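You operate a simulated robot arm through the tools that you are given. There is no shell and no other tool. Be economical: measure what you need, move in short steps, check, and stop when the job is done.

Carry out the task below with a simulated robot arm. There is one attempt and no reset: what you move stays moved.

## Task
Fit a divider in the yellow tray and run it to the gate.
Fine: use the white divider; drop the gate; load the tray by the zero button; switch the belt off again.

It is judged by the outcome, as a careful person would: the job done as asked, and still so three seconds after it is handed in. It fails if anything else is knocked over, pushed out of place, dropped, spilled or broken.

## Robot
A 6-joint arm with a two-finger parallel gripper on a trunk, on a base that drives. Base frame: it is fixed to the floor where the robot stands at the start and does not move with it; the origin is under the middle of the robot, x ahead of it, y to its left, z up; the surface under the hand at the start is at about z = 840. Lengths are in mm, angles in degrees, forces in N, time in s.
With the tool pointing down near the work surface it reaches from about 360 to 820 mm from the robot's upright axis, wherever it stands. Its first joint turns from -166.0 to 166.0 degrees. Places, roughly: conveyor belt [900, -800, 800]; conveyor run switch [700, -1900, 600]; gate [600, -1200, 1000]; slot of the yellow tray [400, -400, 800]; white pointer knob [500, -900, 800]; width knob [500, -1400, 800]. Payload 3.91 kg.
The TCP is the grasp point between the finger pads, 30 mm short of the fingertips. In the tool frame z runs along the fingers and y along their closing line. Largest opening 110 mm; finger width 20, thickness 10; the body of the gripper, 48 by 112 mm, starts 55 mm behind the TCP.
Orientation is that of the tool frame in the base frame, as a unit quaternion [w, x, y, z]. With the fingers straight down and closing along the base's y, the tool's x points along the base's -x, its y along +y and its z along -z.

## Interface
- The arm moves only by the tool servo_tool. Its argument "deltas" is text: rows parted by semicolons, each of 7 numbers parted by spaces: the shift along the tool's x, y, z in units of 150 mm (1.0 is 150 mm), then the turn, a rotation vector about the tool's x, y, z in units of 180 degrees (1.0 is 180 degrees), then the finger opening in cm, from 0 to 11. In form: x y z ax ay az grip; .... A call has 1 to 8 rows; each row is the pose to reach, as a shift and turn from the pose commanded when the call began, along the tool's axes at that moment. A call with a number of a shift or a turn outside -1 to 1 is refused whole. A row lasts 0.2 s, in which the tool goes at most 50 mm and 8.6 degrees; a call with a longer step from one row to the next is refused whole, and so is a gripper value outside its range. Where a pose cannot be reached the arm comes as near as it can. A force on the tool above 50 N (or 10 N above the force at the start of the call, whichever is more), or a blocked arm, ends the call early, and 0.2 s more pass. The fingers move at their own pace (about 45 mm/s each) and stop on an object; they squeeze with about 24 N. The grip force told is the motor's: it shows also when the fingers shut on nothing. Time passes only in rows, and 0.2 s behind the last, so rows that repeat a pose let the fingers close. The reply holds the time, the measured pose of the TCP, the force on the tool along the base axes, the opening and the grip force, in the units named above and with some noise, with the torque about the TCP (base axes, N m) and any sound that the robot's microphone picked up.
- Cameras (640 x 400 px; columns grow to the right, rows downward): "scene" is now at [13.5, 126.9, 1578.4]; the picture's right is [-0.28, -0.96, 0.00], its down [-0.62, 0.18, -0.77] and it looks along [0.74, -0.22, -0.64] (base axes); focal length 258 px, centre (320, 200). "wrist" rides on the gripper at [77, 7, -114] in the tool frame; the picture's right is [-0.09, 1.00, 0.00], its down [-0.80, -0.07, -0.59] and it looks along [-0.59, -0.05, 0.80] (tool axes); focal length 270 px, centre (320, 200). There is no depth. A picture from a camera that has moved, and an enlarged one, comes with that camera's place and axes in the base frame and with its lens. The place of the scene camera against the robot may be out by one fixed shift of up to 18 mm in any direction.
- grab_frame(camera): a new picture of that camera. The clock stands still meanwhile.
- lift_body(by): slides the trunk up (or, below 0, down) by that many mm; the arm and the scene camera ride with it, the base frame stays. It gives what a move gives, with no picture.
- drive_base(legs): drives the robot by 1 to 6 legs, each [ahead, turn to the left] in mm and degrees, along the robot's own axes; the way and the turn of a leg run together, so that a leg with both is an arc; at most 1500 mm and 180 degrees a leg. The arm and the cameras ride along, it lands a little off, and it stops where it bumps. It gives what a move gives.
- aim_head(pan, tilt): turns the head with the scene camera to pan (to the left, within 155 degrees either way) and tilt (down, from -29 to 69), counted from straight ahead of the robot. It gives what a move gives.
- inspect(camera, box): a new picture of the part [left, top, right, bottom] of that camera's present view, enlarged. The clock stands still meanwhile.
- hand_in(): hands the job in; it is judged then, once.

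Work in short steps. Places have to be worked out from the pictures, the camera data and where the tool is seen: move nearer, look again, correct. Check each grasp and each placing, and mend what went wrong. You have 120 turns and 78 pictures in all, those below and enlarged ones among them. Open the gripper and draw the arm clear of the work before you hand the job in, unless the task says otherwise; then end with one line.

The tools are called after "Request:" as name(argument=value, ...) on one line, values as JSON. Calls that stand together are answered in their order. servo_tool: Moves the arm, as the interface text tells. Its arguments: {"type":"object","properties":{"deltas":{"type":"string"}},"required":["deltas"]} The other tools are called the same way: lift_body (by) slides the trunk up or down; drive_base (legs) drives the base; aim_head (pan, tilt) turns the head that bears the scene camera; grab_frame (camera) takes a picture; inspect (camera, box) takes an enlarged picture of a part of a camera's view; hand_in () hands the job in.

At the start:

```text
clock: 0.0
tcp_pos: [347.1, -369.0, 1297.3]
tcp_rot: [0.0, 0.008, 1.0, 0.0]
ft_force: [-0.4, 0.8, -0.1]
moment: [-0.02, -0.02, -0.01]
grip_width: 109.9
gripper_force: 0.0
trunk travel left (down, up): [-525.0, 85.0]
robot x, y, heading: [-0.4, -0.7, -0.2]
head pan, tilt: [-16.4, 39.9]
```

scene: 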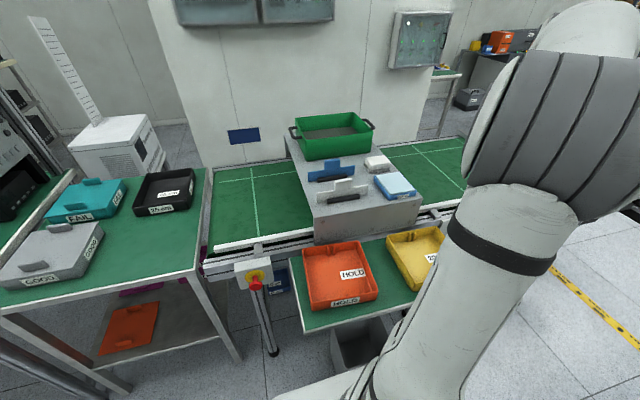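
wrist: 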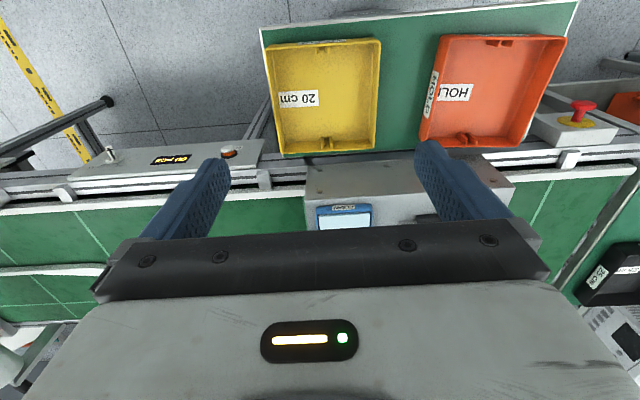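

I start by surveying the area to the robot's right, where the belt, gate and knobs should be, and enlarge the view of the work area.

Request:
inspect(camera="scene", box=[200, 100, 480, 320])

Request:
aim_head(pan=-65, tilt=30)

Request:
grab_frame(camera="scene")

```text
1.82 times, centred on (340, 210) of scene
camera zoom: at [13.5, 126.9, 1578.4], right [-0.28, -0.96, 0.0], down [-0.62, 0.18, -0.77], along [0.74, -0.22, -0.64], focal length 469 px, centre (284, 182)
```

zoom: 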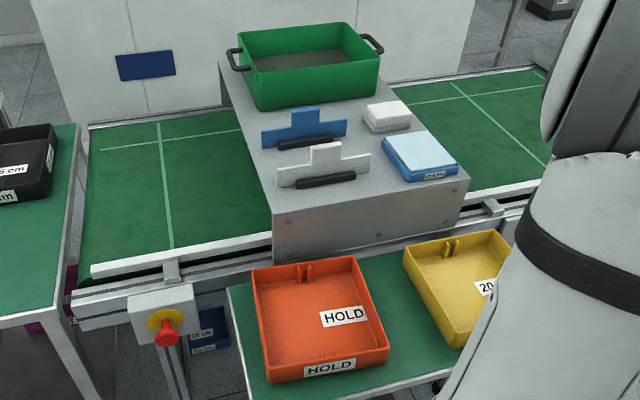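

```text
clock: 1.2
tcp_pos: [347.0, -367.6, 1297.6]
tcp_rot: [0.0, 0.006, 1.0, 0.0]
ft_force: [0.3, -0.6, 0.2]
moment: [-0.02, 0.0, -0.01]
grip_width: 109.9
gripper_force: 0.0
trunk travel left (down, up): [-525.0, 85.0]
robot x, y, heading: [-3.1, 1.4, 0.1]
head pan, tilt: [-65.0, 30.0]
```

```text
74 pictures are left
camera scene: at [-29.8, 69.0, 1593.6], right [-0.91, -0.42, 0.0], down [-0.21, 0.45, -0.87], along [0.37, -0.78, -0.5], focal length 258 px, centre (320, 200)
```

scene: 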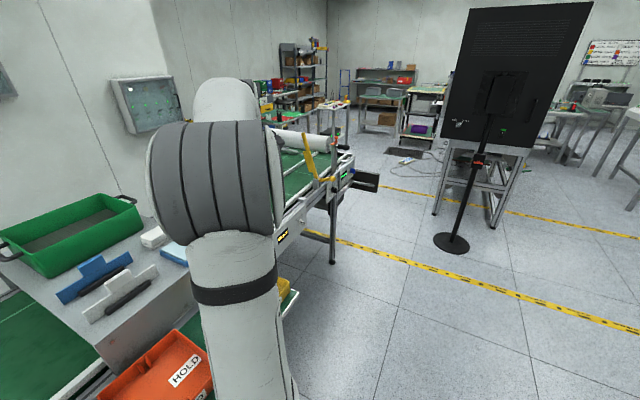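

The arm blocks part of the view, but the gate (yellow arm, raised) and a black board are visible. I'll enlarge both.

Request:
inspect(camera="scene", box=[250, 100, 410, 260])

Request:
inspect(camera="scene", box=[430, 0, 600, 150])

Request:
inspect(camera="wrist", box=[0, 20, 320, 250])

```text
2.50 times, centred on (330, 180) of scene
camera zoom: at [-29.8, 69.0, 1593.6], right [-0.91, -0.42, 0.0], down [-0.21, 0.45, -0.87], along [0.37, -0.78, -0.5], focal length 644 px, centre (295, 250)
```

zoom: 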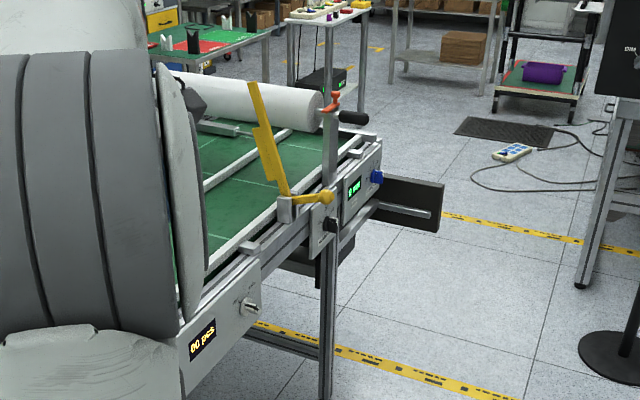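

```text
2.67 times, centred on (515, 75) of scene
camera zoom: at [-29.8, 69.0, 1593.6], right [-0.91, -0.42, 0.0], down [-0.21, 0.45, -0.87], along [0.37, -0.78, -0.5], focal length 687 px, centre (-200, 533)
```

zoom: 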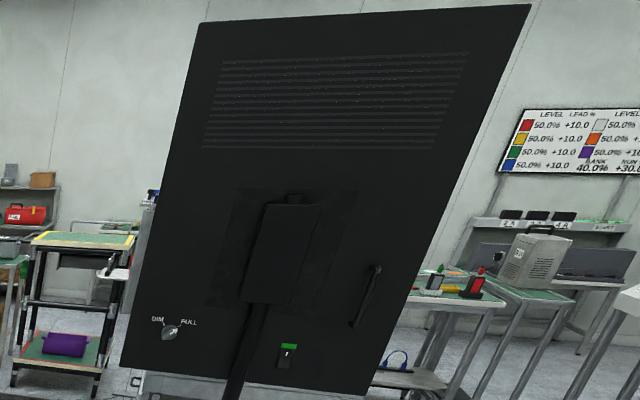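

```text
1.74 times, centred on (160, 135) of wrist
camera zoom: at [270.2, -360.7, 1411.9], right [0.1, 0.99, 0.0], down [0.8, -0.08, 0.59], along [0.59, -0.06, -0.8], focal length 470 px, centre (598, 313)
```

zoom: 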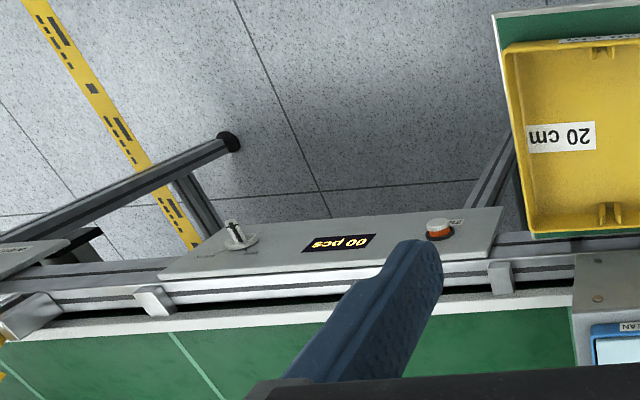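

The tray, zero button and divider all lie within about 820 mm of a spot near (40, -400), so I'll drive there: turn right, go along the belt, then turn back.

Request:
drive_base(legs=[[0, -90], [400, 0], [0, 90]])

Request:
aim_head(pan=0, tilt=40)

Request:
grab_frame(camera="scene")

Request:
grab_frame(camera="wrist")

```text
clock: 10.6
tcp_pos: [264.9, -860.6, 1297.8]
tcp_rot: [-0.001, 0.124, 0.992, -0.001]
ft_force: [0.2, 0.2, 1.4]
moment: [-0.01, 0.0, 0.0]
grip_width: 110.1
gripper_force: 0.0
trunk travel left (down, up): [-525.0, 85.0]
robot x, y, heading: [9.1, -441.5, -22.0]
head pan, tilt: [-65.0, 30.0]
stopped in leg 3: the robot was blocked; the commanded pose is now the measured one
```

```text
clock: 12.0
tcp_pos: [263.1, -862.5, 1296.8]
tcp_rot: [-0.001, 0.125, 0.992, 0.0]
ft_force: [-0.3, -0.3, -0.1]
moment: [0.02, -0.01, 0.02]
grip_width: 109.8
gripper_force: 0.0
trunk travel left (down, up): [-525.0, 85.0]
robot x, y, heading: [6.6, -436.4, -22.4]
head pan, tilt: [0.0, 40.0]
```

```text
70 pictures are left
camera scene: at [80.2, -303.2, 1578.3], right [-0.38, -0.93, 0.0], down [-0.6, 0.24, -0.77], along [0.71, -0.29, -0.64], focal length 258 px, centre (320, 200)
```

scene: 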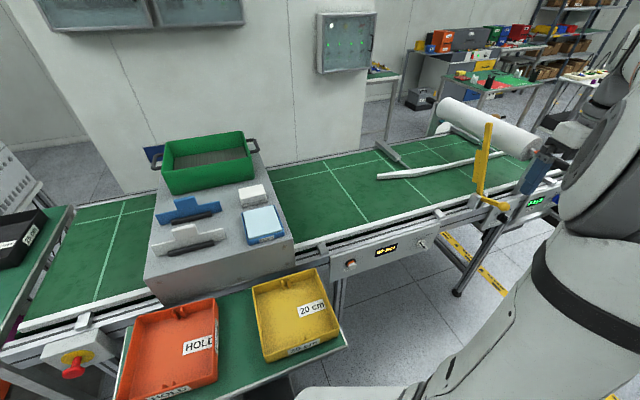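

```text
69 pictures are left
camera wrist: at [190.3, -836.8, 1411.6], right [0.33, 0.94, 0.0], down [0.76, -0.27, 0.59], along [0.56, -0.2, -0.8], focal length 270 px, centre (320, 200)
```

wrist: 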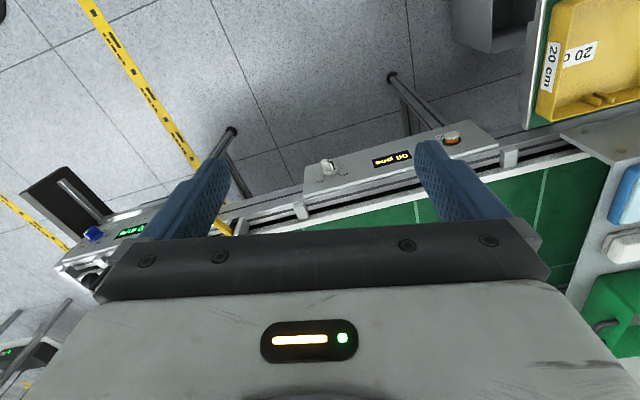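

The robot stopped at heading -22°, probably against the table. I'll back off a little and enlarge the gate area before going on.

Request:
drive_base(legs=[[-60, 0]])

Request:
inspect(camera="scene", box=[330, 80, 590, 280])

Request:
inspect(camera="scene", box=[80, 120, 380, 400])

```text
clock: 13.0
tcp_pos: [207.0, -839.0, 1298.0]
tcp_rot: [-0.001, 0.124, 0.992, 0.0]
ft_force: [-0.5, 0.4, 0.2]
moment: [-0.01, 0.03, -0.03]
grip_width: 110.0
gripper_force: 0.1
trunk travel left (down, up): [-525.0, 85.0]
robot x, y, heading: [-47.5, -417.5, -21.9]
head pan, tilt: [0.0, 40.0]
```

```text
2.00 times, centred on (460, 180) of scene
camera zoom: at [23.1, -279.9, 1578.3], right [-0.38, -0.93, 0.0], down [-0.59, 0.24, -0.77], along [0.71, -0.29, -0.64], focal length 516 px, centre (40, 240)
```

zoom: 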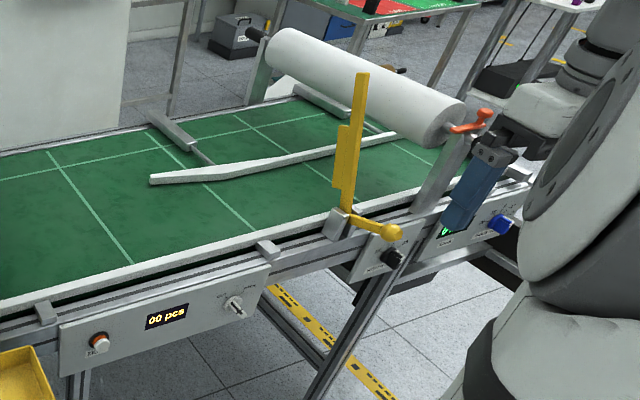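

```text
1.43 times, centred on (230, 260) of scene
camera zoom: at [23.1, -279.9, 1578.3], right [-0.38, -0.93, 0.0], down [-0.59, 0.24, -0.77], along [0.71, -0.29, -0.64], focal length 368 px, centre (449, 114)
```

zoom: 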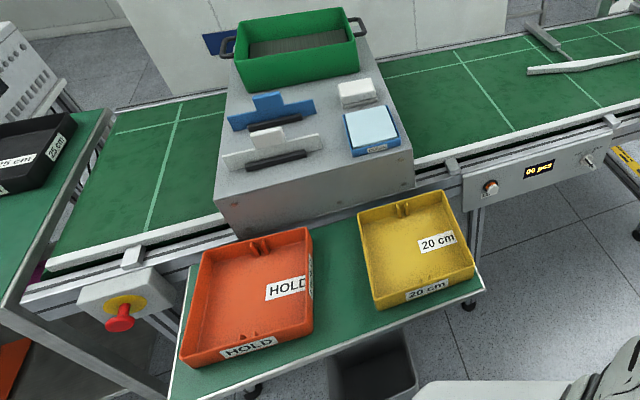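

The gate is up and the flexible guide forms a lane along the near rail. My wrist and scene estimates of the zero button disagree by about 60 mm, so I'll take a new wrist picture to check.

Request:
servo_tool(deltas="0 0 0 0 0 -0.04 11; 0 0 0 0 0 -0.0792 11; 0 0 0 0 0 -0.0792 11")

Request:
grab_frame(camera="wrist")

```text
clock: 13.8
tcp_pos: [208.1, -839.5, 1296.6]
tcp_rot: [0.0, 0.0, 1.0, 0.0]
ft_force: [-0.2, 0.1, -0.3]
moment: [0.01, -0.02, 0.0]
grip_width: 110.0
gripper_force: 0.1
trunk travel left (down, up): [-525.0, 85.0]
robot x, y, heading: [-47.7, -414.7, -21.9]
head pan, tilt: [0.0, 40.0]
```

```text
66 pictures are left
camera wrist: at [131.0, -832.5, 1412.0], right [0.09, 1.0, 0.0], down [0.8, -0.07, 0.59], along [0.59, -0.05, -0.8], focal length 270 px, centre (320, 200)
```

wrist: 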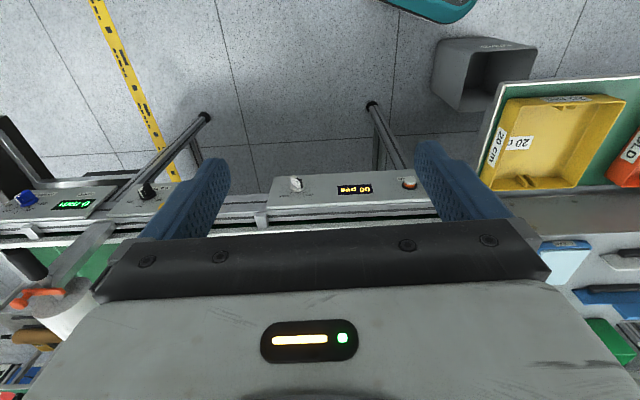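

Triangulating the two wrist views puts the zero button at about (553, -621, 790) and the tray at about x 310–520, y -487 to -265, rim near z 890. I'll bring the tool over the tray's -y wall in safe steps.

Request:
servo_tool(deltas="-0.115 0.2 0.135 0 0 0 8; -0.23 0.4 0.27 0 0 0 8; -0.345 0.6 0.41 0 0 0 6; -0.46 0.81 0.55 0 0 0 5")

Request:
servo_tool(deltas="-0.115 0.2 0.135 0 0 0 5; -0.23 0.4 0.27 0 0 0 5; -0.345 0.6 0.41 0 0 0 5; -0.46 0.81 0.55 0 0 0 5")

Request:
servo_tool(deltas="-0.115 0.2 0.135 0 0 0 5; -0.23 0.4 0.27 0 0 0 5; -0.345 0.6 0.41 0 0 0 5; -0.46 0.81 0.55 0 0 0 5; -0.46 0.81 0.55 0 0 0 5")

Request:
grab_frame(camera="wrist")

```text
clock: 14.8
tcp_pos: [275.7, -720.0, 1215.3]
tcp_rot: [0.0, 0.001, 1.0, 0.0]
ft_force: [0.4, -0.1, 0.9]
moment: [0.0, 0.0, 0.0]
grip_width: 50.2
gripper_force: 0.0
trunk travel left (down, up): [-525.0, 85.0]
robot x, y, heading: [-51.3, -412.1, -22.2]
head pan, tilt: [0.0, 40.0]
```

```text
clock: 15.8
tcp_pos: [349.1, -596.4, 1134.7]
tcp_rot: [-0.001, 0.001, 1.0, 0.0]
ft_force: [0.1, 0.6, -0.8]
moment: [0.02, 0.01, -0.01]
grip_width: 50.3
gripper_force: 0.1
trunk travel left (down, up): [-525.0, 85.0]
robot x, y, heading: [-48.9, -412.7, -22.0]
head pan, tilt: [0.0, 40.0]
```

```text
clock: 17.0
tcp_pos: [414.4, -474.1, 1051.6]
tcp_rot: [0.0, 0.001, 1.0, 0.0]
ft_force: [0.0, 1.0, 0.4]
moment: [-0.01, 0.01, 0.05]
grip_width: 50.2
gripper_force: 0.1
trunk travel left (down, up): [-525.0, 85.0]
robot x, y, heading: [-48.9, -413.2, -22.1]
head pan, tilt: [0.0, 40.0]
```

```text
65 pictures are left
camera wrist: at [337.5, -467.6, 1165.8], right [0.09, 1.0, 0.0], down [0.8, -0.07, 0.59], along [0.59, -0.05, -0.8], focal length 270 px, centre (320, 200)
```

wrist: 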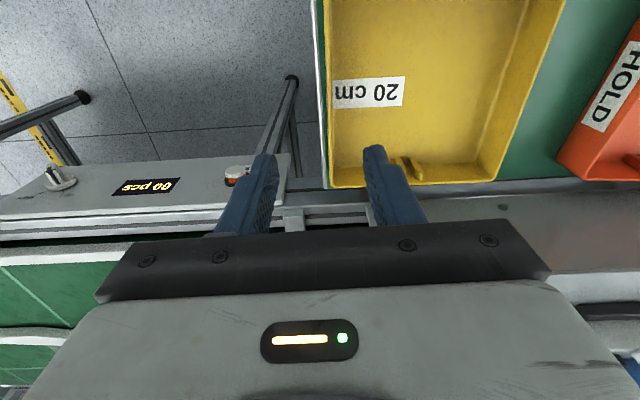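

The -y wall lies between the fingers, at y ≈ -474. I descend toward it and look.

Request:
servo_tool(deltas="0 0 0.3 0 0 0 5; 0 0 0.6 0 0 0 5; 0 0 0.85 0 0 0 5; 0 0 0.85 0 0 0 5")

Request:
grab_frame(camera="wrist")

Request:
inspect(camera="scene", box=[180, 220, 380, 380])

```text
clock: 18.0
tcp_pos: [414.2, -477.3, 923.9]
tcp_rot: [0.0, 0.0, 1.0, 0.0]
ft_force: [-0.8, 0.1, 1.1]
moment: [0.0, 0.01, 0.02]
grip_width: 50.0
gripper_force: 0.0
trunk travel left (down, up): [-525.0, 85.0]
robot x, y, heading: [-49.6, -414.3, -22.1]
head pan, tilt: [0.0, 40.0]
```

```text
64 pictures are left
camera wrist: at [337.1, -468.8, 1037.8], right [0.09, 1.0, 0.0], down [0.8, -0.07, 0.59], along [0.59, -0.05, -0.8], focal length 270 px, centre (320, 200)
```

wrist: 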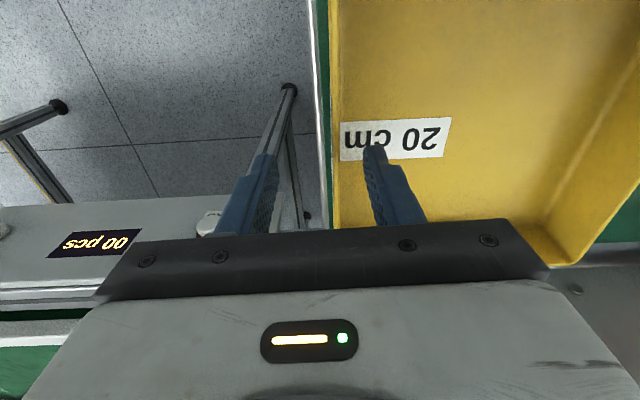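

```text
2.50 times, centred on (280, 300) of scene
camera zoom: at [24.6, -280.4, 1578.2], right [-0.38, -0.93, 0.0], down [-0.6, 0.24, -0.77], along [0.71, -0.29, -0.64], focal length 644 px, centre (420, -50)
```

zoom: 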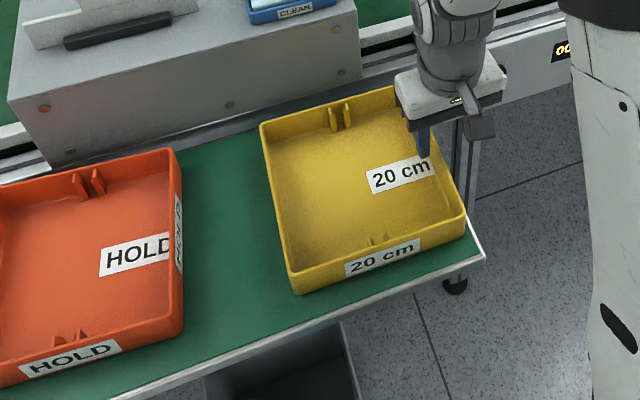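

The wall is about 7 mm off the finger centre, so I'll shift +y, descend so the wall sits between the pads, then close.

Request:
servo_tool(deltas="0 0.045 0.1 0 0 0 5; 0 0.045 0.24 0 0 0 5; 0 0.045 0.24 0 0 0 2.5; 0 0.045 0.24 0 0 0 0; 0 0.045 0.24 0 0 0 0; 0 0.045 0.24 0 0 0 0; 0 0.045 0.24 0 0 0 0")

Request:
inspect(camera="scene", box=[180, 220, 380, 380])

```text
clock: 19.6
tcp_pos: [414.1, -467.5, 887.2]
tcp_rot: [0.0, 0.0, 1.0, 0.0]
ft_force: [0.4, -1.4, 0.3]
moment: [-0.1, -0.17, -0.14]
grip_width: 3.8
gripper_force: 24.1
trunk travel left (down, up): [-525.0, 85.0]
robot x, y, heading: [-51.9, -415.9, -22.0]
head pan, tilt: [0.0, 40.0]
```

```text
2.50 times, centred on (280, 300) of scene
camera zoom: at [24.8, -280.6, 1578.2], right [-0.38, -0.93, 0.0], down [-0.6, 0.24, -0.77], along [0.71, -0.29, -0.64], focal length 644 px, centre (420, -50)
```

zoom: 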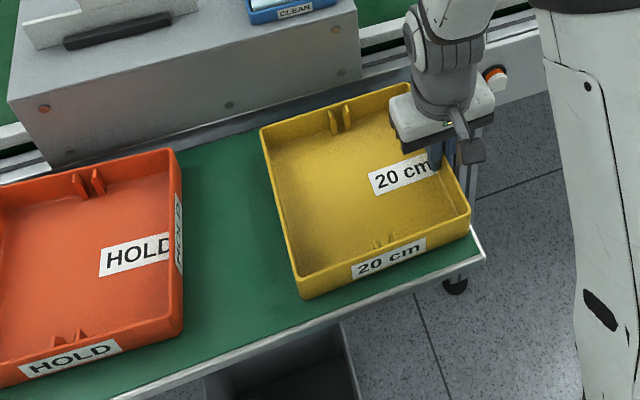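

The wall is gripped (3.8 mm, 24 N). I lift it and check.

Request:
servo_tool(deltas="0 0 -0.1 0 0 0 0; 0 0 -0.3 0 0 0 0; 0 0 -0.5 0 0 0 0; 0 0 -0.7 0 0 0 0; 0 0 -0.9 0 0 0 0; 0 0 -0.9 0 0 0 0")

Request:
grab_frame(camera="scene")

```text
clock: 21.0
tcp_pos: [417.7, -467.5, 1019.3]
tcp_rot: [-0.001, 0.0, 1.0, -0.001]
ft_force: [0.5, 0.9, -3.1]
moment: [-0.29, 0.05, 0.01]
grip_width: 3.7
gripper_force: 24.4
trunk travel left (down, up): [-525.0, 85.0]
robot x, y, heading: [-46.4, -418.1, -22.3]
head pan, tilt: [0.0, 40.0]
```

```text
61 pictures are left
camera scene: at [25.0, -280.5, 1578.2], right [-0.38, -0.93, 0.0], down [-0.6, 0.24, -0.77], along [0.71, -0.29, -0.64], focal length 258 px, centre (320, 200)
```

scene: 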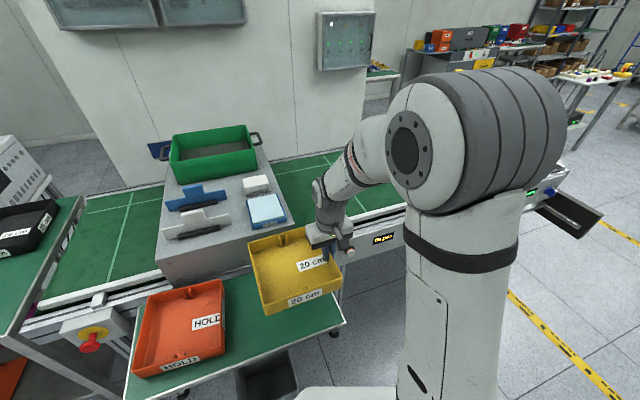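

The tray is held level and weighs about 3 N. I drive along to y ≈ -800 and face the belt again.

Request:
drive_base(legs=[[0, -68], [390, 0], [0, 90]])

Request:
grab_frame(camera="scene")

Request:
grab_frame(camera="wrist")

```text
clock: 30.3
tcp_pos: [400.0, -703.7, 1019.4]
tcp_rot: [0.0, -0.182, 0.983, 0.0]
ft_force: [-0.4, -0.4, -3.5]
moment: [-0.33, -0.09, 0.02]
grip_width: 3.9
gripper_force: 24.4
trunk travel left (down, up): [-525.0, 85.0]
robot x, y, heading: [-53.1, -839.0, -1.3]
head pan, tilt: [0.0, 40.0]
```

```text
60 pictures are left
camera scene: at [-31.4, -688.4, 1578.2], right [-0.03, -1.0, 0.0], down [-0.64, 0.02, -0.77], along [0.77, -0.02, -0.64], focal length 258 px, centre (320, 200)
```

scene: 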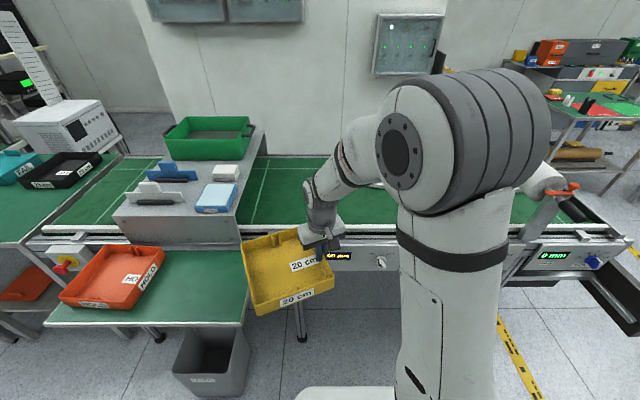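

```text
59 pictures are left
camera wrist: at [325.5, -724.3, 1134.3], right [-0.27, 0.96, 0.0], down [0.77, 0.22, 0.59], along [0.57, 0.16, -0.8], focal length 270 px, centre (320, 200)
```

wrist: 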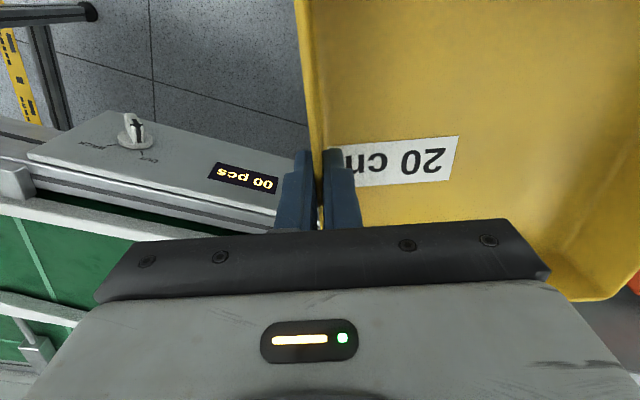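

The tray stays level. I square the tool to the belt, drive 150 mm closer, and read the display and rails.

Request:
servo_tool(deltas="0 0 0 0 0 0.04 0; 0 0 0 0 0 0.08 0; 0 0 0 0 0 0.1167 0; 0 0 0 0 0 0.1167 0")

Request:
drive_base(legs=[[150, 0]])

Request:
inspect(camera="scene", box=[200, 120, 400, 300])

Request:
inspect(camera="scene", box=[500, 150, 640, 300])

```text
clock: 31.3
tcp_pos: [400.0, -703.4, 1020.3]
tcp_rot: [0.0, 0.002, 1.0, 0.001]
ft_force: [-1.2, 0.5, -3.3]
moment: [-0.32, 0.05, 0.0]
grip_width: 3.8
gripper_force: 24.0
trunk travel left (down, up): [-525.0, 85.0]
robot x, y, heading: [-52.9, -837.7, -1.6]
head pan, tilt: [0.0, 40.0]
```

```text
clock: 32.6
tcp_pos: [554.5, -708.6, 1019.7]
tcp_rot: [-0.001, 0.001, 1.0, 0.0]
ft_force: [-0.3, 0.2, -2.9]
moment: [-0.34, 0.08, -0.01]
grip_width: 3.8
gripper_force: 24.7
trunk travel left (down, up): [-525.0, 85.0]
robot x, y, heading: [101.4, -842.5, -1.6]
head pan, tilt: [0.0, 40.0]
```

```text
2.22 times, centred on (300, 210) of scene
camera zoom: at [123.8, -693.0, 1578.2], right [-0.03, -1.0, 0.0], down [-0.64, 0.02, -0.77], along [0.77, -0.02, -0.64], focal length 573 px, centre (364, 178)
```

zoom: 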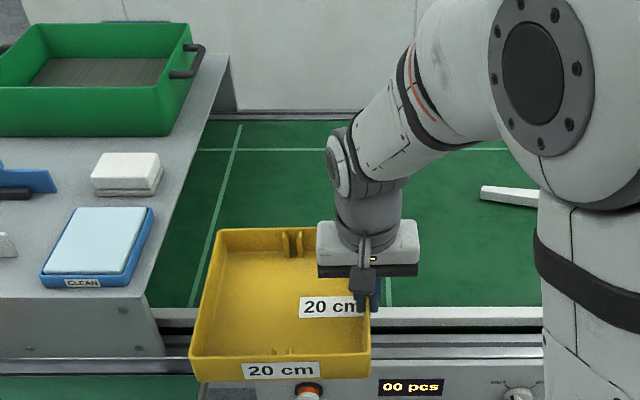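

```text
2.67 times, centred on (570, 225) of scene
camera zoom: at [123.8, -693.0, 1578.2], right [-0.03, -1.0, 0.0], down [-0.64, 0.02, -0.77], along [0.77, -0.02, -0.64], focal length 687 px, centre (-347, 133)
```

zoom: 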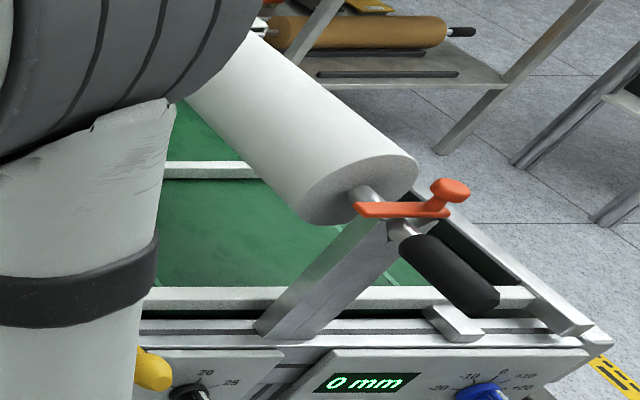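

The black knob has a 15/20/25 scale (lane width), and the near rail's inner edge is at about x ≈ 690. I move the tray out over the belt beside the zero button, aiming for its centre at about (812, -621).

Request:
servo_tool(deltas="-0.28 -0.03 0 0 0 0 0; -0.56 -0.06 0 0 0 0 0; -0.85 -0.1 0 0 0 0 0; -0.85 -0.1 0 0 0 0 0")

Request:
servo_tool(deltas="-0.28 0 0.1 0 0 0 0; -0.56 0 0.25 0 0 0 0; -0.85 0 0.4 0 0 0 0; -0.85 0 0.4 0 0 0 0")

Request:
grab_frame(camera="wrist")

Request:
inspect(camera="scene", box=[200, 120, 400, 300])

```text
clock: 33.6
tcp_pos: [678.4, -722.8, 1020.4]
tcp_rot: [-0.001, 0.001, 1.0, 0.001]
ft_force: [-1.1, 0.0, -3.1]
moment: [-0.35, 0.07, 0.0]
grip_width: 3.7
gripper_force: 24.5
trunk travel left (down, up): [-525.0, 85.0]
robot x, y, heading: [98.5, -840.7, -1.7]
head pan, tilt: [0.0, 40.0]
```

```text
clock: 34.6
tcp_pos: [805.6, -724.6, 962.3]
tcp_rot: [-0.001, 0.001, 1.0, 0.0]
ft_force: [0.0, 0.0, -3.2]
moment: [-0.25, 0.07, -0.04]
grip_width: 3.8
gripper_force: 24.2
trunk travel left (down, up): [-525.0, 85.0]
robot x, y, heading: [101.5, -844.6, -1.5]
head pan, tilt: [0.0, 40.0]
```

```text
56 pictures are left
camera wrist: at [728.6, -718.5, 1076.4], right [0.09, 1.0, 0.0], down [0.8, -0.07, 0.59], along [0.59, -0.05, -0.8], focal length 270 px, centre (320, 200)
```

wrist: 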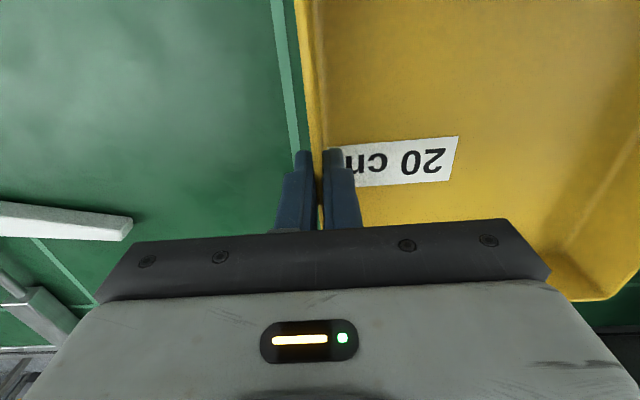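

```text
2.22 times, centred on (300, 210) of scene
camera zoom: at [122.4, -693.1, 1578.3], right [-0.03, -1.0, 0.0], down [-0.64, 0.02, -0.77], along [0.77, -0.02, -0.64], focal length 573 px, centre (364, 178)
```

zoom: 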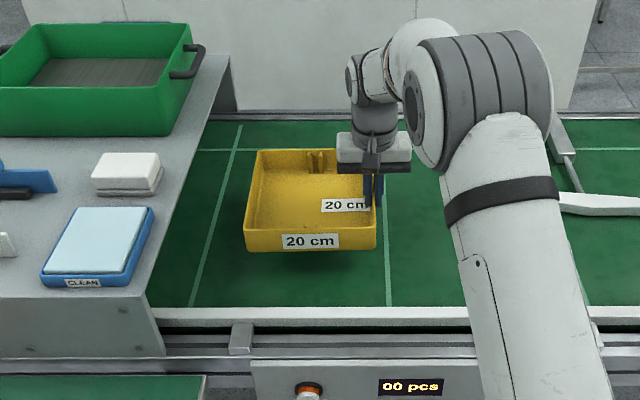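

The tray sits between the belt's cross lines, opposite the zero button. I lower it gradually, watching the force.

Request:
servo_tool(deltas="0 0 0.25 0 0 0 0; 0 0 0.5 0 0 0 0; 0 0 0.68 0 0 0 0; 0 0 0.68 0 0 0 0")

Request:
inspect(camera="scene", box=[200, 120, 400, 300])

```text
clock: 35.3
tcp_pos: [808.5, -724.5, 895.0]
tcp_rot: [0.008, 0.001, 1.0, 0.0]
ft_force: [-18.0, -3.5, 24.3]
moment: [-0.45, 1.47, 0.07]
grip_width: 4.0
gripper_force: 23.7
trunk travel left (down, up): [-525.0, 85.0]
robot x, y, heading: [104.5, -842.3, -1.5]
head pan, tilt: [0.0, 40.0]
stopped in row 3: the force on the tool passed its limit at 114 N (the readings are from after the stop); the commanded pose is now the measured one
```

```text
2.22 times, centred on (300, 210) of scene
camera zoom: at [116.8, -694.0, 1578.9], right [-0.03, -1.0, 0.0], down [-0.64, 0.02, -0.77], along [0.77, -0.02, -0.64], focal length 573 px, centre (364, 178)
```

zoom: 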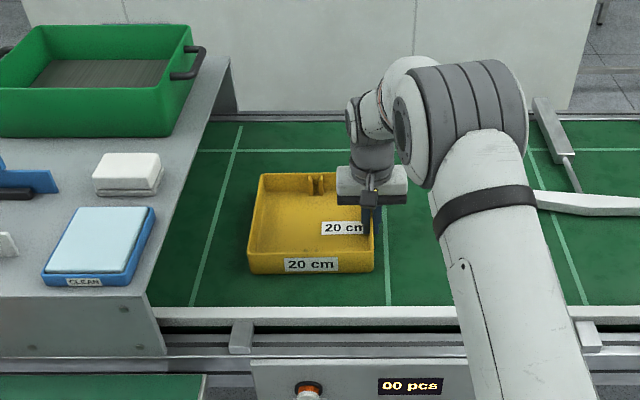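

Contact came at TCP z ≈ 895, so the belt is at about z 850. That re-scales my estimates: rail near x ≈ 660 and guide tip at x ≈ 890, y ≈ -920, so the tray should sit about 30 mm nearer the rail. I lift slightly, shift and set it down.

Request:
servo_tool(deltas="0 0 -0.08 0 0 0 0; 0 0 -0.12 0 0 0 0; 0.1 0 -0.12 0 0 0 0; 0.19 0 -0.12 0 0 0 0; 0.19 0 -0.12 0 0 0 0")

Request:
grab_frame(camera="wrist")

Request:
inspect(camera="scene", box=[240, 180, 360, 280])

```text
clock: 36.5
tcp_pos: [785.0, -722.6, 906.5]
tcp_rot: [0.007, 0.001, 1.0, 0.002]
ft_force: [0.4, -0.3, -2.5]
moment: [-0.34, 0.05, 0.02]
grip_width: 4.0
gripper_force: 23.9
trunk travel left (down, up): [-525.0, 85.0]
robot x, y, heading: [101.4, -840.1, -1.8]
head pan, tilt: [0.0, 40.0]
```

```text
53 pictures are left
camera wrist: at [705.5, -715.0, 1020.4], right [0.09, 1.0, 0.0], down [0.79, -0.07, 0.6], along [0.6, -0.05, -0.8], focal length 270 px, centre (320, 200)
```

wrist: 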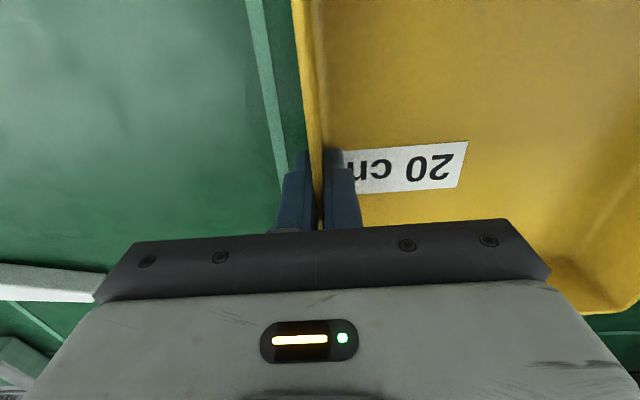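

```text
4.00 times, centred on (300, 230) of scene
camera zoom: at [122.9, -693.0, 1578.2], right [-0.03, -1.0, 0.0], down [-0.64, 0.02, -0.77], along [0.77, -0.02, -0.64], focal length 1031 px, centre (400, 80)
```

zoom: 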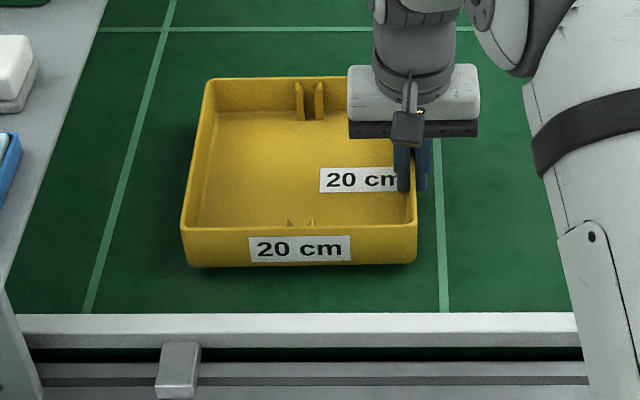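

The scene camera reads about 18 mm high in x. After correcting for that, the tray is still about 55 mm from the rail and its far edge overlaps the guide tip. I shift 40 mm nearer, level the tool and lower gently.

Request:
servo_tool(deltas="0.14 0 0 0 0.0045 0 0; 0.27 0 0 0 0.0045 0 0; 0.27 0 0.04 0 0.0045 0 0; 0.27 0 0.055 0 0.0045 0 0; 0.27 0 0.07 0 0.0045 0 0; 0.27 0 0.07 0 0.0045 0 0")

```text
clock: 37.9
tcp_pos: [744.7, -722.4, 896.6]
tcp_rot: [-0.002, 0.0, 1.0, 0.002]
ft_force: [-0.9, -0.1, -2.7]
moment: [-0.38, -0.05, -0.04]
grip_width: 3.7
gripper_force: 24.2
trunk travel left (down, up): [-525.0, 85.0]
robot x, y, heading: [100.6, -836.8, -1.7]
head pan, tilt: [0.0, 40.0]
```

Still hanging free; I lower in 2 mm steps until the weight comes off.

Request:
servo_tool(deltas="0 0 0.015 0 0 0 0; 0 0 0.025 0 0 0 0; 0 0 0.025 0 0 0 0")

Request:
servo_tool(deltas="0 0 0.01 0 0 0 0; 0 0 0.02 0 0 0 0; 0 0 0.02 0 0 0 0")

```text
clock: 38.7
tcp_pos: [742.6, -722.5, 894.6]
tcp_rot: [0.002, 0.001, 1.0, 0.002]
ft_force: [1.4, 0.9, 20.4]
moment: [-0.37, 0.58, 0.06]
grip_width: 3.5
gripper_force: 24.0
trunk travel left (down, up): [-525.0, 85.0]
robot x, y, heading: [100.4, -840.9, -1.5]
head pan, tilt: [0.0, 40.0]
```

```text
clock: 39.6
tcp_pos: [743.5, -722.2, 895.4]
tcp_rot: [0.003, 0.001, 1.0, 0.003]
ft_force: [-11.6, -2.4, 22.9]
moment: [-0.39, 1.25, 0.02]
grip_width: 4.0
gripper_force: 23.5
trunk travel left (down, up): [-525.0, 85.0]
robot x, y, heading: [98.9, -840.2, -1.8]
head pan, tilt: [0.0, 40.0]
stopped in row 3: the force on the tool passed its limit at 50 N (the readings are from after the stop); the commanded pose is now the measured one
```

In contact with the belt, so I release and go straight up.

Request:
servo_tool(deltas="0 0 -0.01 0 0 0 0; 0 0 -0.01 0 0 0 2; 0 0 -0.01 0 0 0 4; 0 0 -0.01 0 0 0 4; 0 0 -0.3 0 0 0 4; 0 0 -0.6 0 0 0 4; 0 0 -0.9 0 0 0 4; 0 0 -0.9 0 0 0 4")

Request:
grab_frame(camera="wrist")

Request:
grab_frame(camera="scene")

```text
clock: 41.4
tcp_pos: [746.1, -718.8, 1028.8]
tcp_rot: [0.002, 0.001, 1.0, 0.003]
ft_force: [0.0, 0.1, -0.3]
moment: [-0.02, 0.0, 0.01]
grip_width: 39.9
gripper_force: 0.0
trunk travel left (down, up): [-525.0, 85.0]
robot x, y, heading: [103.9, -841.3, -1.5]
head pan, tilt: [0.0, 40.0]
```

```text
51 pictures are left
camera wrist: at [668.4, -714.1, 1142.8], right [0.09, 1.0, 0.0], down [0.8, -0.07, 0.6], along [0.6, -0.05, -0.8], focal length 270 px, centre (320, 200)
```

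wrist: 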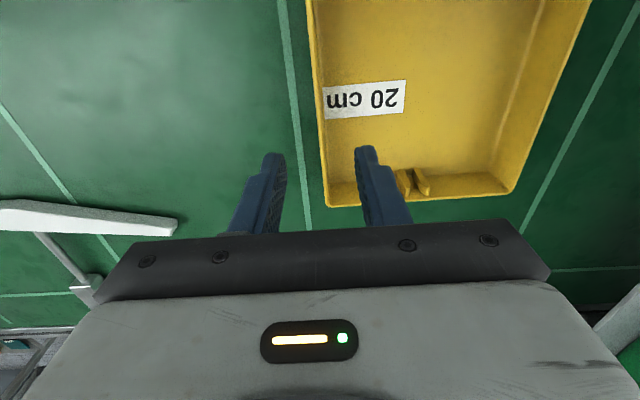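

```text
50 pictures are left
camera scene: at [122.5, -693.2, 1578.2], right [-0.03, -1.0, 0.0], down [-0.64, 0.02, -0.77], along [0.77, -0.02, -0.64], focal length 258 px, centre (320, 200)
```

scene: 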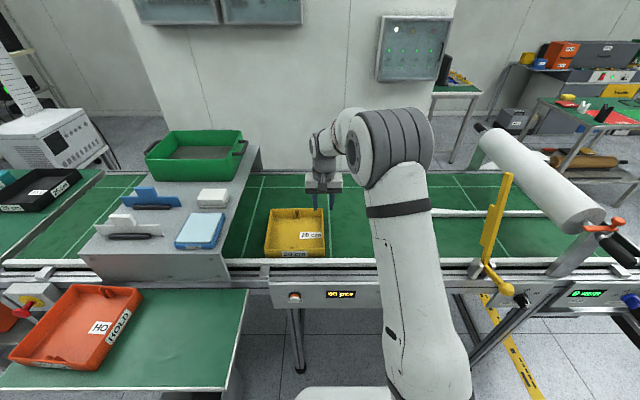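

The tray is down between the lines by the zero button, at about x 656–860, clear of the guide tip. Now for the divider: I raise and retract the arm, then drive back to it.

Request:
servo_tool(deltas="0.25 0 -0.2 0 0 0 4; 0.5 0 -0.4 0 0 0 4; 0.75 0 -0.6 0 0 0 4; 1 0 -0.8 0 0 0 4; 1 0 -1 0 0 0 4; 1 0 -1 0 0 0 4")

Request:
drive_base(legs=[[-165, 0], [0, -90], [-590, 0], [0, 90]])

Request:
grab_frame(camera="wrist")

Request:
grab_frame(camera="scene")

```text
clock: 42.8
tcp_pos: [594.9, -722.8, 1177.3]
tcp_rot: [0.004, 0.001, 1.0, 0.003]
ft_force: [-0.1, -0.3, 0.0]
moment: [-0.02, 0.01, 0.0]
grip_width: 40.0
gripper_force: 0.1
trunk travel left (down, up): [-525.0, 85.0]
robot x, y, heading: [101.8, -844.2, -1.7]
head pan, tilt: [0.0, 40.0]
```

```text
clock: 55.0
tcp_pos: [442.4, -103.0, 1176.1]
tcp_rot: [0.003, -0.012, 1.0, 0.003]
ft_force: [-0.4, -0.1, 0.4]
moment: [-0.04, -0.03, -0.02]
grip_width: 39.9
gripper_force: 0.0
trunk travel left (down, up): [-525.0, 85.0]
robot x, y, heading: [-42.6, -251.7, -0.7]
head pan, tilt: [0.0, 40.0]
```

```text
49 pictures are left
camera wrist: at [364.2, -99.0, 1290.6], right [0.06, 1.0, 0.01], down [0.8, -0.05, 0.6], along [0.6, -0.03, -0.8], focal length 270 px, centre (320, 200)
```

wrist: 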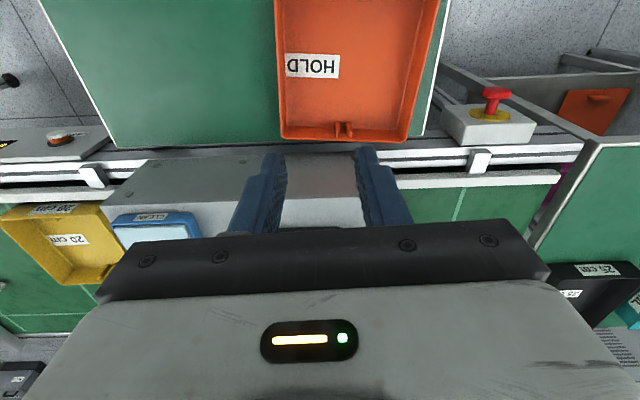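

```text
48 pictures are left
camera scene: at [-30.6, -104.6, 1578.3], right [-0.01, -1.0, 0.0], down [-0.64, 0.01, -0.77], along [0.77, -0.01, -0.64], focal length 258 px, centre (320, 200)
```

scene: 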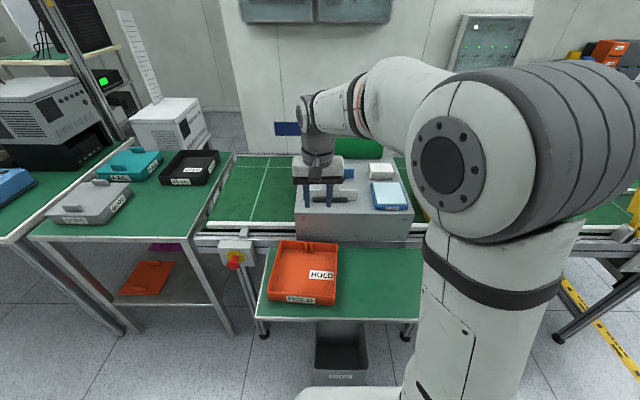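

The wrist camera only sees what lies under the tool, so I move it forward over the bridge at this height.

Request:
servo_tool(deltas="-0.3 0 -0.15 0 0 0 6; -0.6 0 -0.3 0 0 0 6; -0.85 0 -0.4 0 0 0 6; -0.85 0 -0.4 0 0 0 6")

Request:
grab_frame(camera="wrist")

Request:
inspect(camera="scene", box=[260, 120, 440, 260])

```text
refused: row 1 steps farther than a row can; nothing moved
```

```text
47 pictures are left
camera wrist: at [364.2, -99.0, 1290.6], right [0.06, 1.0, 0.01], down [0.8, -0.05, 0.6], along [0.6, -0.03, -0.8], focal length 270 px, centre (320, 200)
```

wrist: 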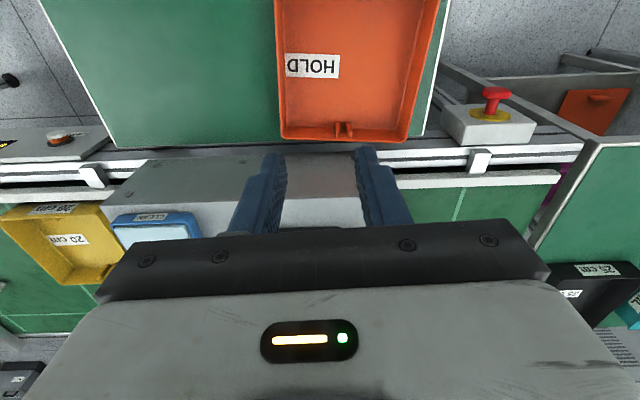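

```text
2.86 times, centred on (350, 190) of scene
camera zoom: at [-30.6, -104.6, 1578.3], right [-0.01, -1.0, 0.0], down [-0.64, 0.01, -0.77], along [0.77, -0.01, -0.64], focal length 736 px, centre (234, 229)
```

zoom: 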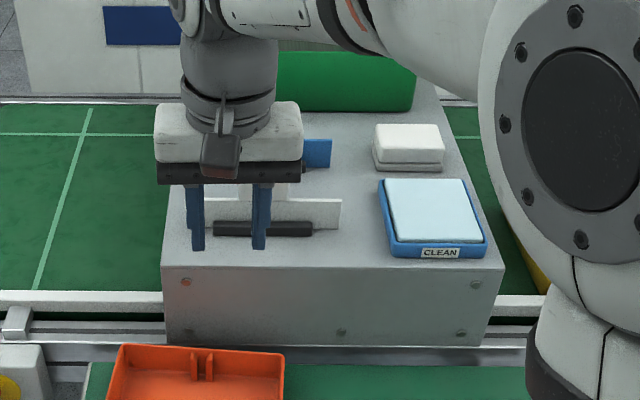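

The row was a hair over the step limit, so I retry with smaller steps.

Request:
servo_tool(deltas="-0.28 0 -0.1 0 0 0 6; -0.56 0 -0.2 0 0 0 6; -0.84 0 -0.3 0 0 0 6; -1 0 -0.3 0 0 0 6; -1 0 -0.3 0 0 0 6")

Request:
servo_tool(deltas="-0.22 -0.08 0.1 0 0 0 6; -0.37 -0.16 0.2 0 0 0 6; -0.37 -0.16 0.2 0 0 0 6")

Request:
grab_frame(camera="wrist")

```text
clock: 56.2
tcp_pos: [593.3, -99.4, 1221.4]
tcp_rot: [0.004, -0.012, 1.0, 0.001]
ft_force: [0.0, -0.8, 0.0]
moment: [0.01, -0.01, 0.0]
grip_width: 59.8
gripper_force: 0.1
trunk travel left (down, up): [-525.0, 85.0]
robot x, y, heading: [-43.3, -250.0, -0.2]
head pan, tilt: [0.0, 40.0]
```

```text
clock: 57.0
tcp_pos: [648.3, -123.1, 1191.1]
tcp_rot: [0.004, -0.011, 1.0, 0.003]
ft_force: [0.8, 0.5, 0.4]
moment: [0.0, 0.01, -0.01]
grip_width: 60.1
gripper_force: 0.1
trunk travel left (down, up): [-525.0, 85.0]
robot x, y, heading: [-46.9, -255.5, -0.6]
head pan, tilt: [0.0, 40.0]
```

```text
45 pictures are left
camera wrist: at [570.0, -118.1, 1305.3], right [0.06, 1.0, 0.01], down [0.8, -0.05, 0.6], along [0.6, -0.03, -0.8], focal length 270 px, centre (320, 200)
```

wrist: 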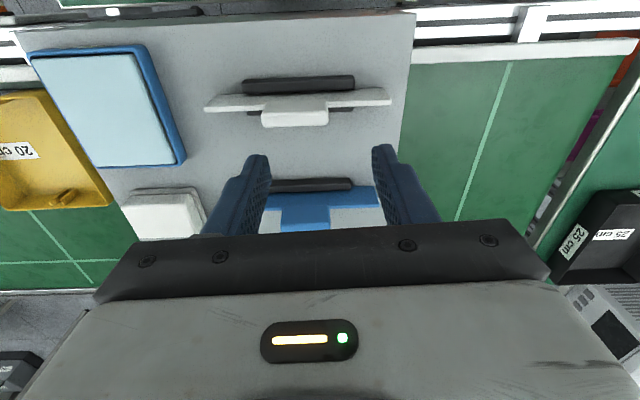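

The white divider stands upright in its holder, plate along y, tab at about (655, -145), tab top near z 1065. I turn the tool 90° so the fingers close across the plate and centre over the tab.

Request:
servo_tool(deltas="0 -0.02 0 0 0 -0.0411 6; 0 -0.05 0 0 0 -0.0822 6; -0.02 -0.08 0 0 0 -0.1233 6; -0.03 -0.1 0 0 0 -0.1644 6; -0.045 -0.12 0 0 0 -0.2055 6; -0.045 -0.145 0 0 0 -0.2465 6")

Request:
servo_tool(deltas="0 0 0 0 0 -0.0411 6; 0 0 0 0 0 -0.0822 6; 0 0 0 0 0 -0.1233 6; 0 0 0 0 0 -0.1644 6; 0 0 0 0 0 -0.2055 6; 0 0 0 0 0 -0.2465 6; 0 0 0 0 0 -0.2465 6")

Request:
grab_frame(camera="wrist")

```text
clock: 58.4
tcp_pos: [656.5, -144.6, 1191.1]
tcp_rot: [0.003, -0.39, 0.921, 0.001]
ft_force: [0.1, 0.8, 0.7]
moment: [-0.03, 0.03, 0.04]
grip_width: 60.0
gripper_force: 0.2
trunk travel left (down, up): [-525.0, 85.0]
robot x, y, heading: [-49.6, -256.2, -0.6]
head pan, tilt: [0.0, 40.0]
```

```text
clock: 60.0
tcp_pos: [656.0, -144.1, 1192.9]
tcp_rot: [-0.004, 0.709, -0.705, 0.0]
ft_force: [0.0, 0.2, 0.4]
moment: [-0.03, 0.01, -0.03]
grip_width: 60.2
gripper_force: 0.1
trunk travel left (down, up): [-525.0, 85.0]
robot x, y, heading: [-46.9, -257.6, -0.4]
head pan, tilt: [0.0, 40.0]
```

```text
44 pictures are left
camera wrist: at [648.5, -221.4, 1307.1], right [-1.0, 0.08, -0.01], down [0.06, 0.8, 0.6], along [0.05, 0.6, -0.8], focal length 270 px, centre (320, 200)
```

wrist: 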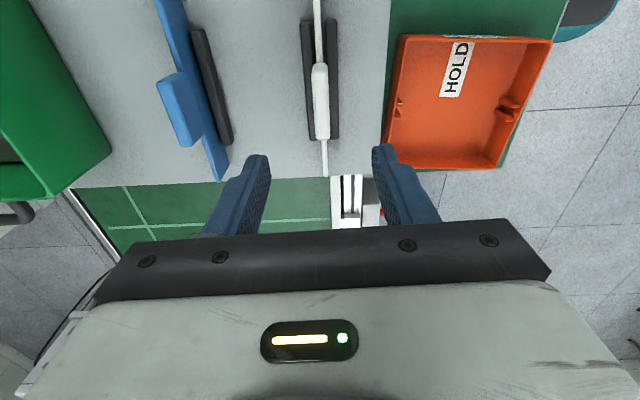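

The plate is centred between the fingers. I descend to about z 1060 and check before closing.

Request:
servo_tool(deltas="0 0 0.3 0 0 0 6; 0 0 0.6 0 0 0 6; 0 0 0.85 0 0 0 6; 0 0 0.85 0 0 0 6")

Request:
grab_frame(camera="wrist")

Request:
inspect(camera="scene", box=[260, 120, 440, 260])

```text
clock: 61.0
tcp_pos: [658.5, -142.8, 1064.5]
tcp_rot: [-0.005, 0.708, -0.706, 0.0]
ft_force: [-0.4, -0.3, -0.8]
moment: [-0.02, -0.02, -0.01]
grip_width: 60.0
gripper_force: 0.1
trunk travel left (down, up): [-525.0, 85.0]
robot x, y, heading: [-49.2, -257.6, -0.8]
head pan, tilt: [0.0, 40.0]
```

```text
43 pictures are left
camera wrist: at [649.0, -220.5, 1178.5], right [-1.0, 0.09, -0.01], down [0.06, 0.8, 0.6], along [0.06, 0.6, -0.8], focal length 270 px, centre (320, 200)
```

wrist: 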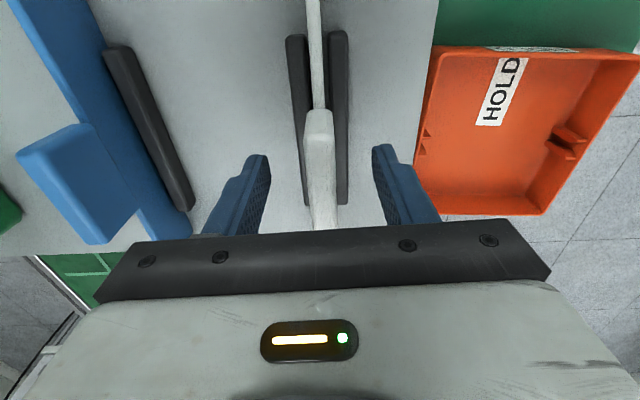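

```text
2.86 times, centred on (350, 190) of scene
camera zoom: at [-29.4, -104.4, 1578.3], right [-0.01, -1.0, 0.0], down [-0.64, 0.01, -0.77], along [0.77, -0.01, -0.64], focal length 736 px, centre (234, 229)
```

zoom: 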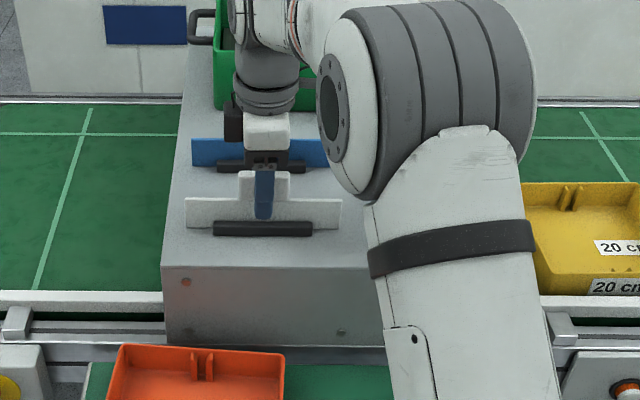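

TCP z 1064 is at mid-tab, so I close the fingers.

Request:
servo_tool(deltas="0 0 0 0 0 0 3; 0 0 0 0 0 0 0; 0 0 0 0 0 0 0; 0 0 0 0 0 0 0; 0 0 0 0 0 0 0")

Request:
servo_tool(deltas="0 0 -0.1 0 0 0 0; 0 0 -0.25 0 0 0 0; 0 0 -0.5 0 0 0 0; 0 0 -0.75 0 0 0 0; 0 0 -1 0 0 0 0; 0 0 -1 0 0 0 0")

Request:
grab_frame(camera="wrist")

Request:
inspect(camera="scene", box=[240, 80, 440, 260])

```text
clock: 62.2
tcp_pos: [656.7, -143.6, 1064.1]
tcp_rot: [-0.004, 0.709, -0.706, 0.001]
ft_force: [-1.1, 0.0, -0.2]
moment: [-0.05, 0.03, -0.04]
grip_width: 13.5
gripper_force: 23.7
trunk travel left (down, up): [-525.0, 85.0]
robot x, y, heading: [-48.5, -255.0, -0.7]
head pan, tilt: [0.0, 40.0]
```

```text
clock: 63.6
tcp_pos: [659.1, -140.8, 1214.5]
tcp_rot: [-0.004, 0.709, -0.706, 0.0]
ft_force: [-0.2, 0.5, -1.3]
moment: [0.01, 0.01, -0.01]
grip_width: 13.5
gripper_force: 23.7
trunk travel left (down, up): [-525.0, 85.0]
robot x, y, heading: [-46.6, -252.6, -0.8]
head pan, tilt: [0.0, 40.0]
```

```text
41 pictures are left
camera wrist: at [651.4, -218.5, 1329.7], right [-1.0, 0.08, -0.01], down [0.06, 0.8, 0.6], along [0.06, 0.6, -0.8], focal length 270 px, centre (320, 200)
```

wrist: 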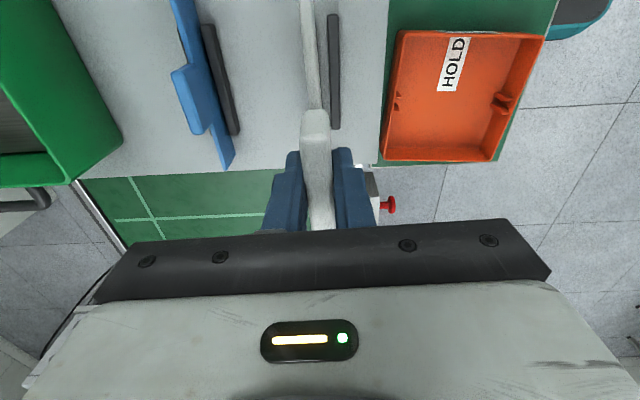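

```text
2.22 times, centred on (340, 170) of scene
camera zoom: at [-29.1, -104.4, 1578.2], right [-0.01, -1.0, 0.0], down [-0.64, 0.01, -0.77], along [0.77, -0.01, -0.64], focal length 573 px, centre (276, 267)
```

zoom: 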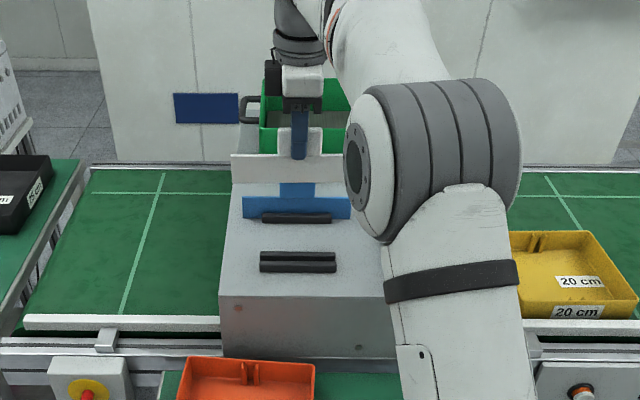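

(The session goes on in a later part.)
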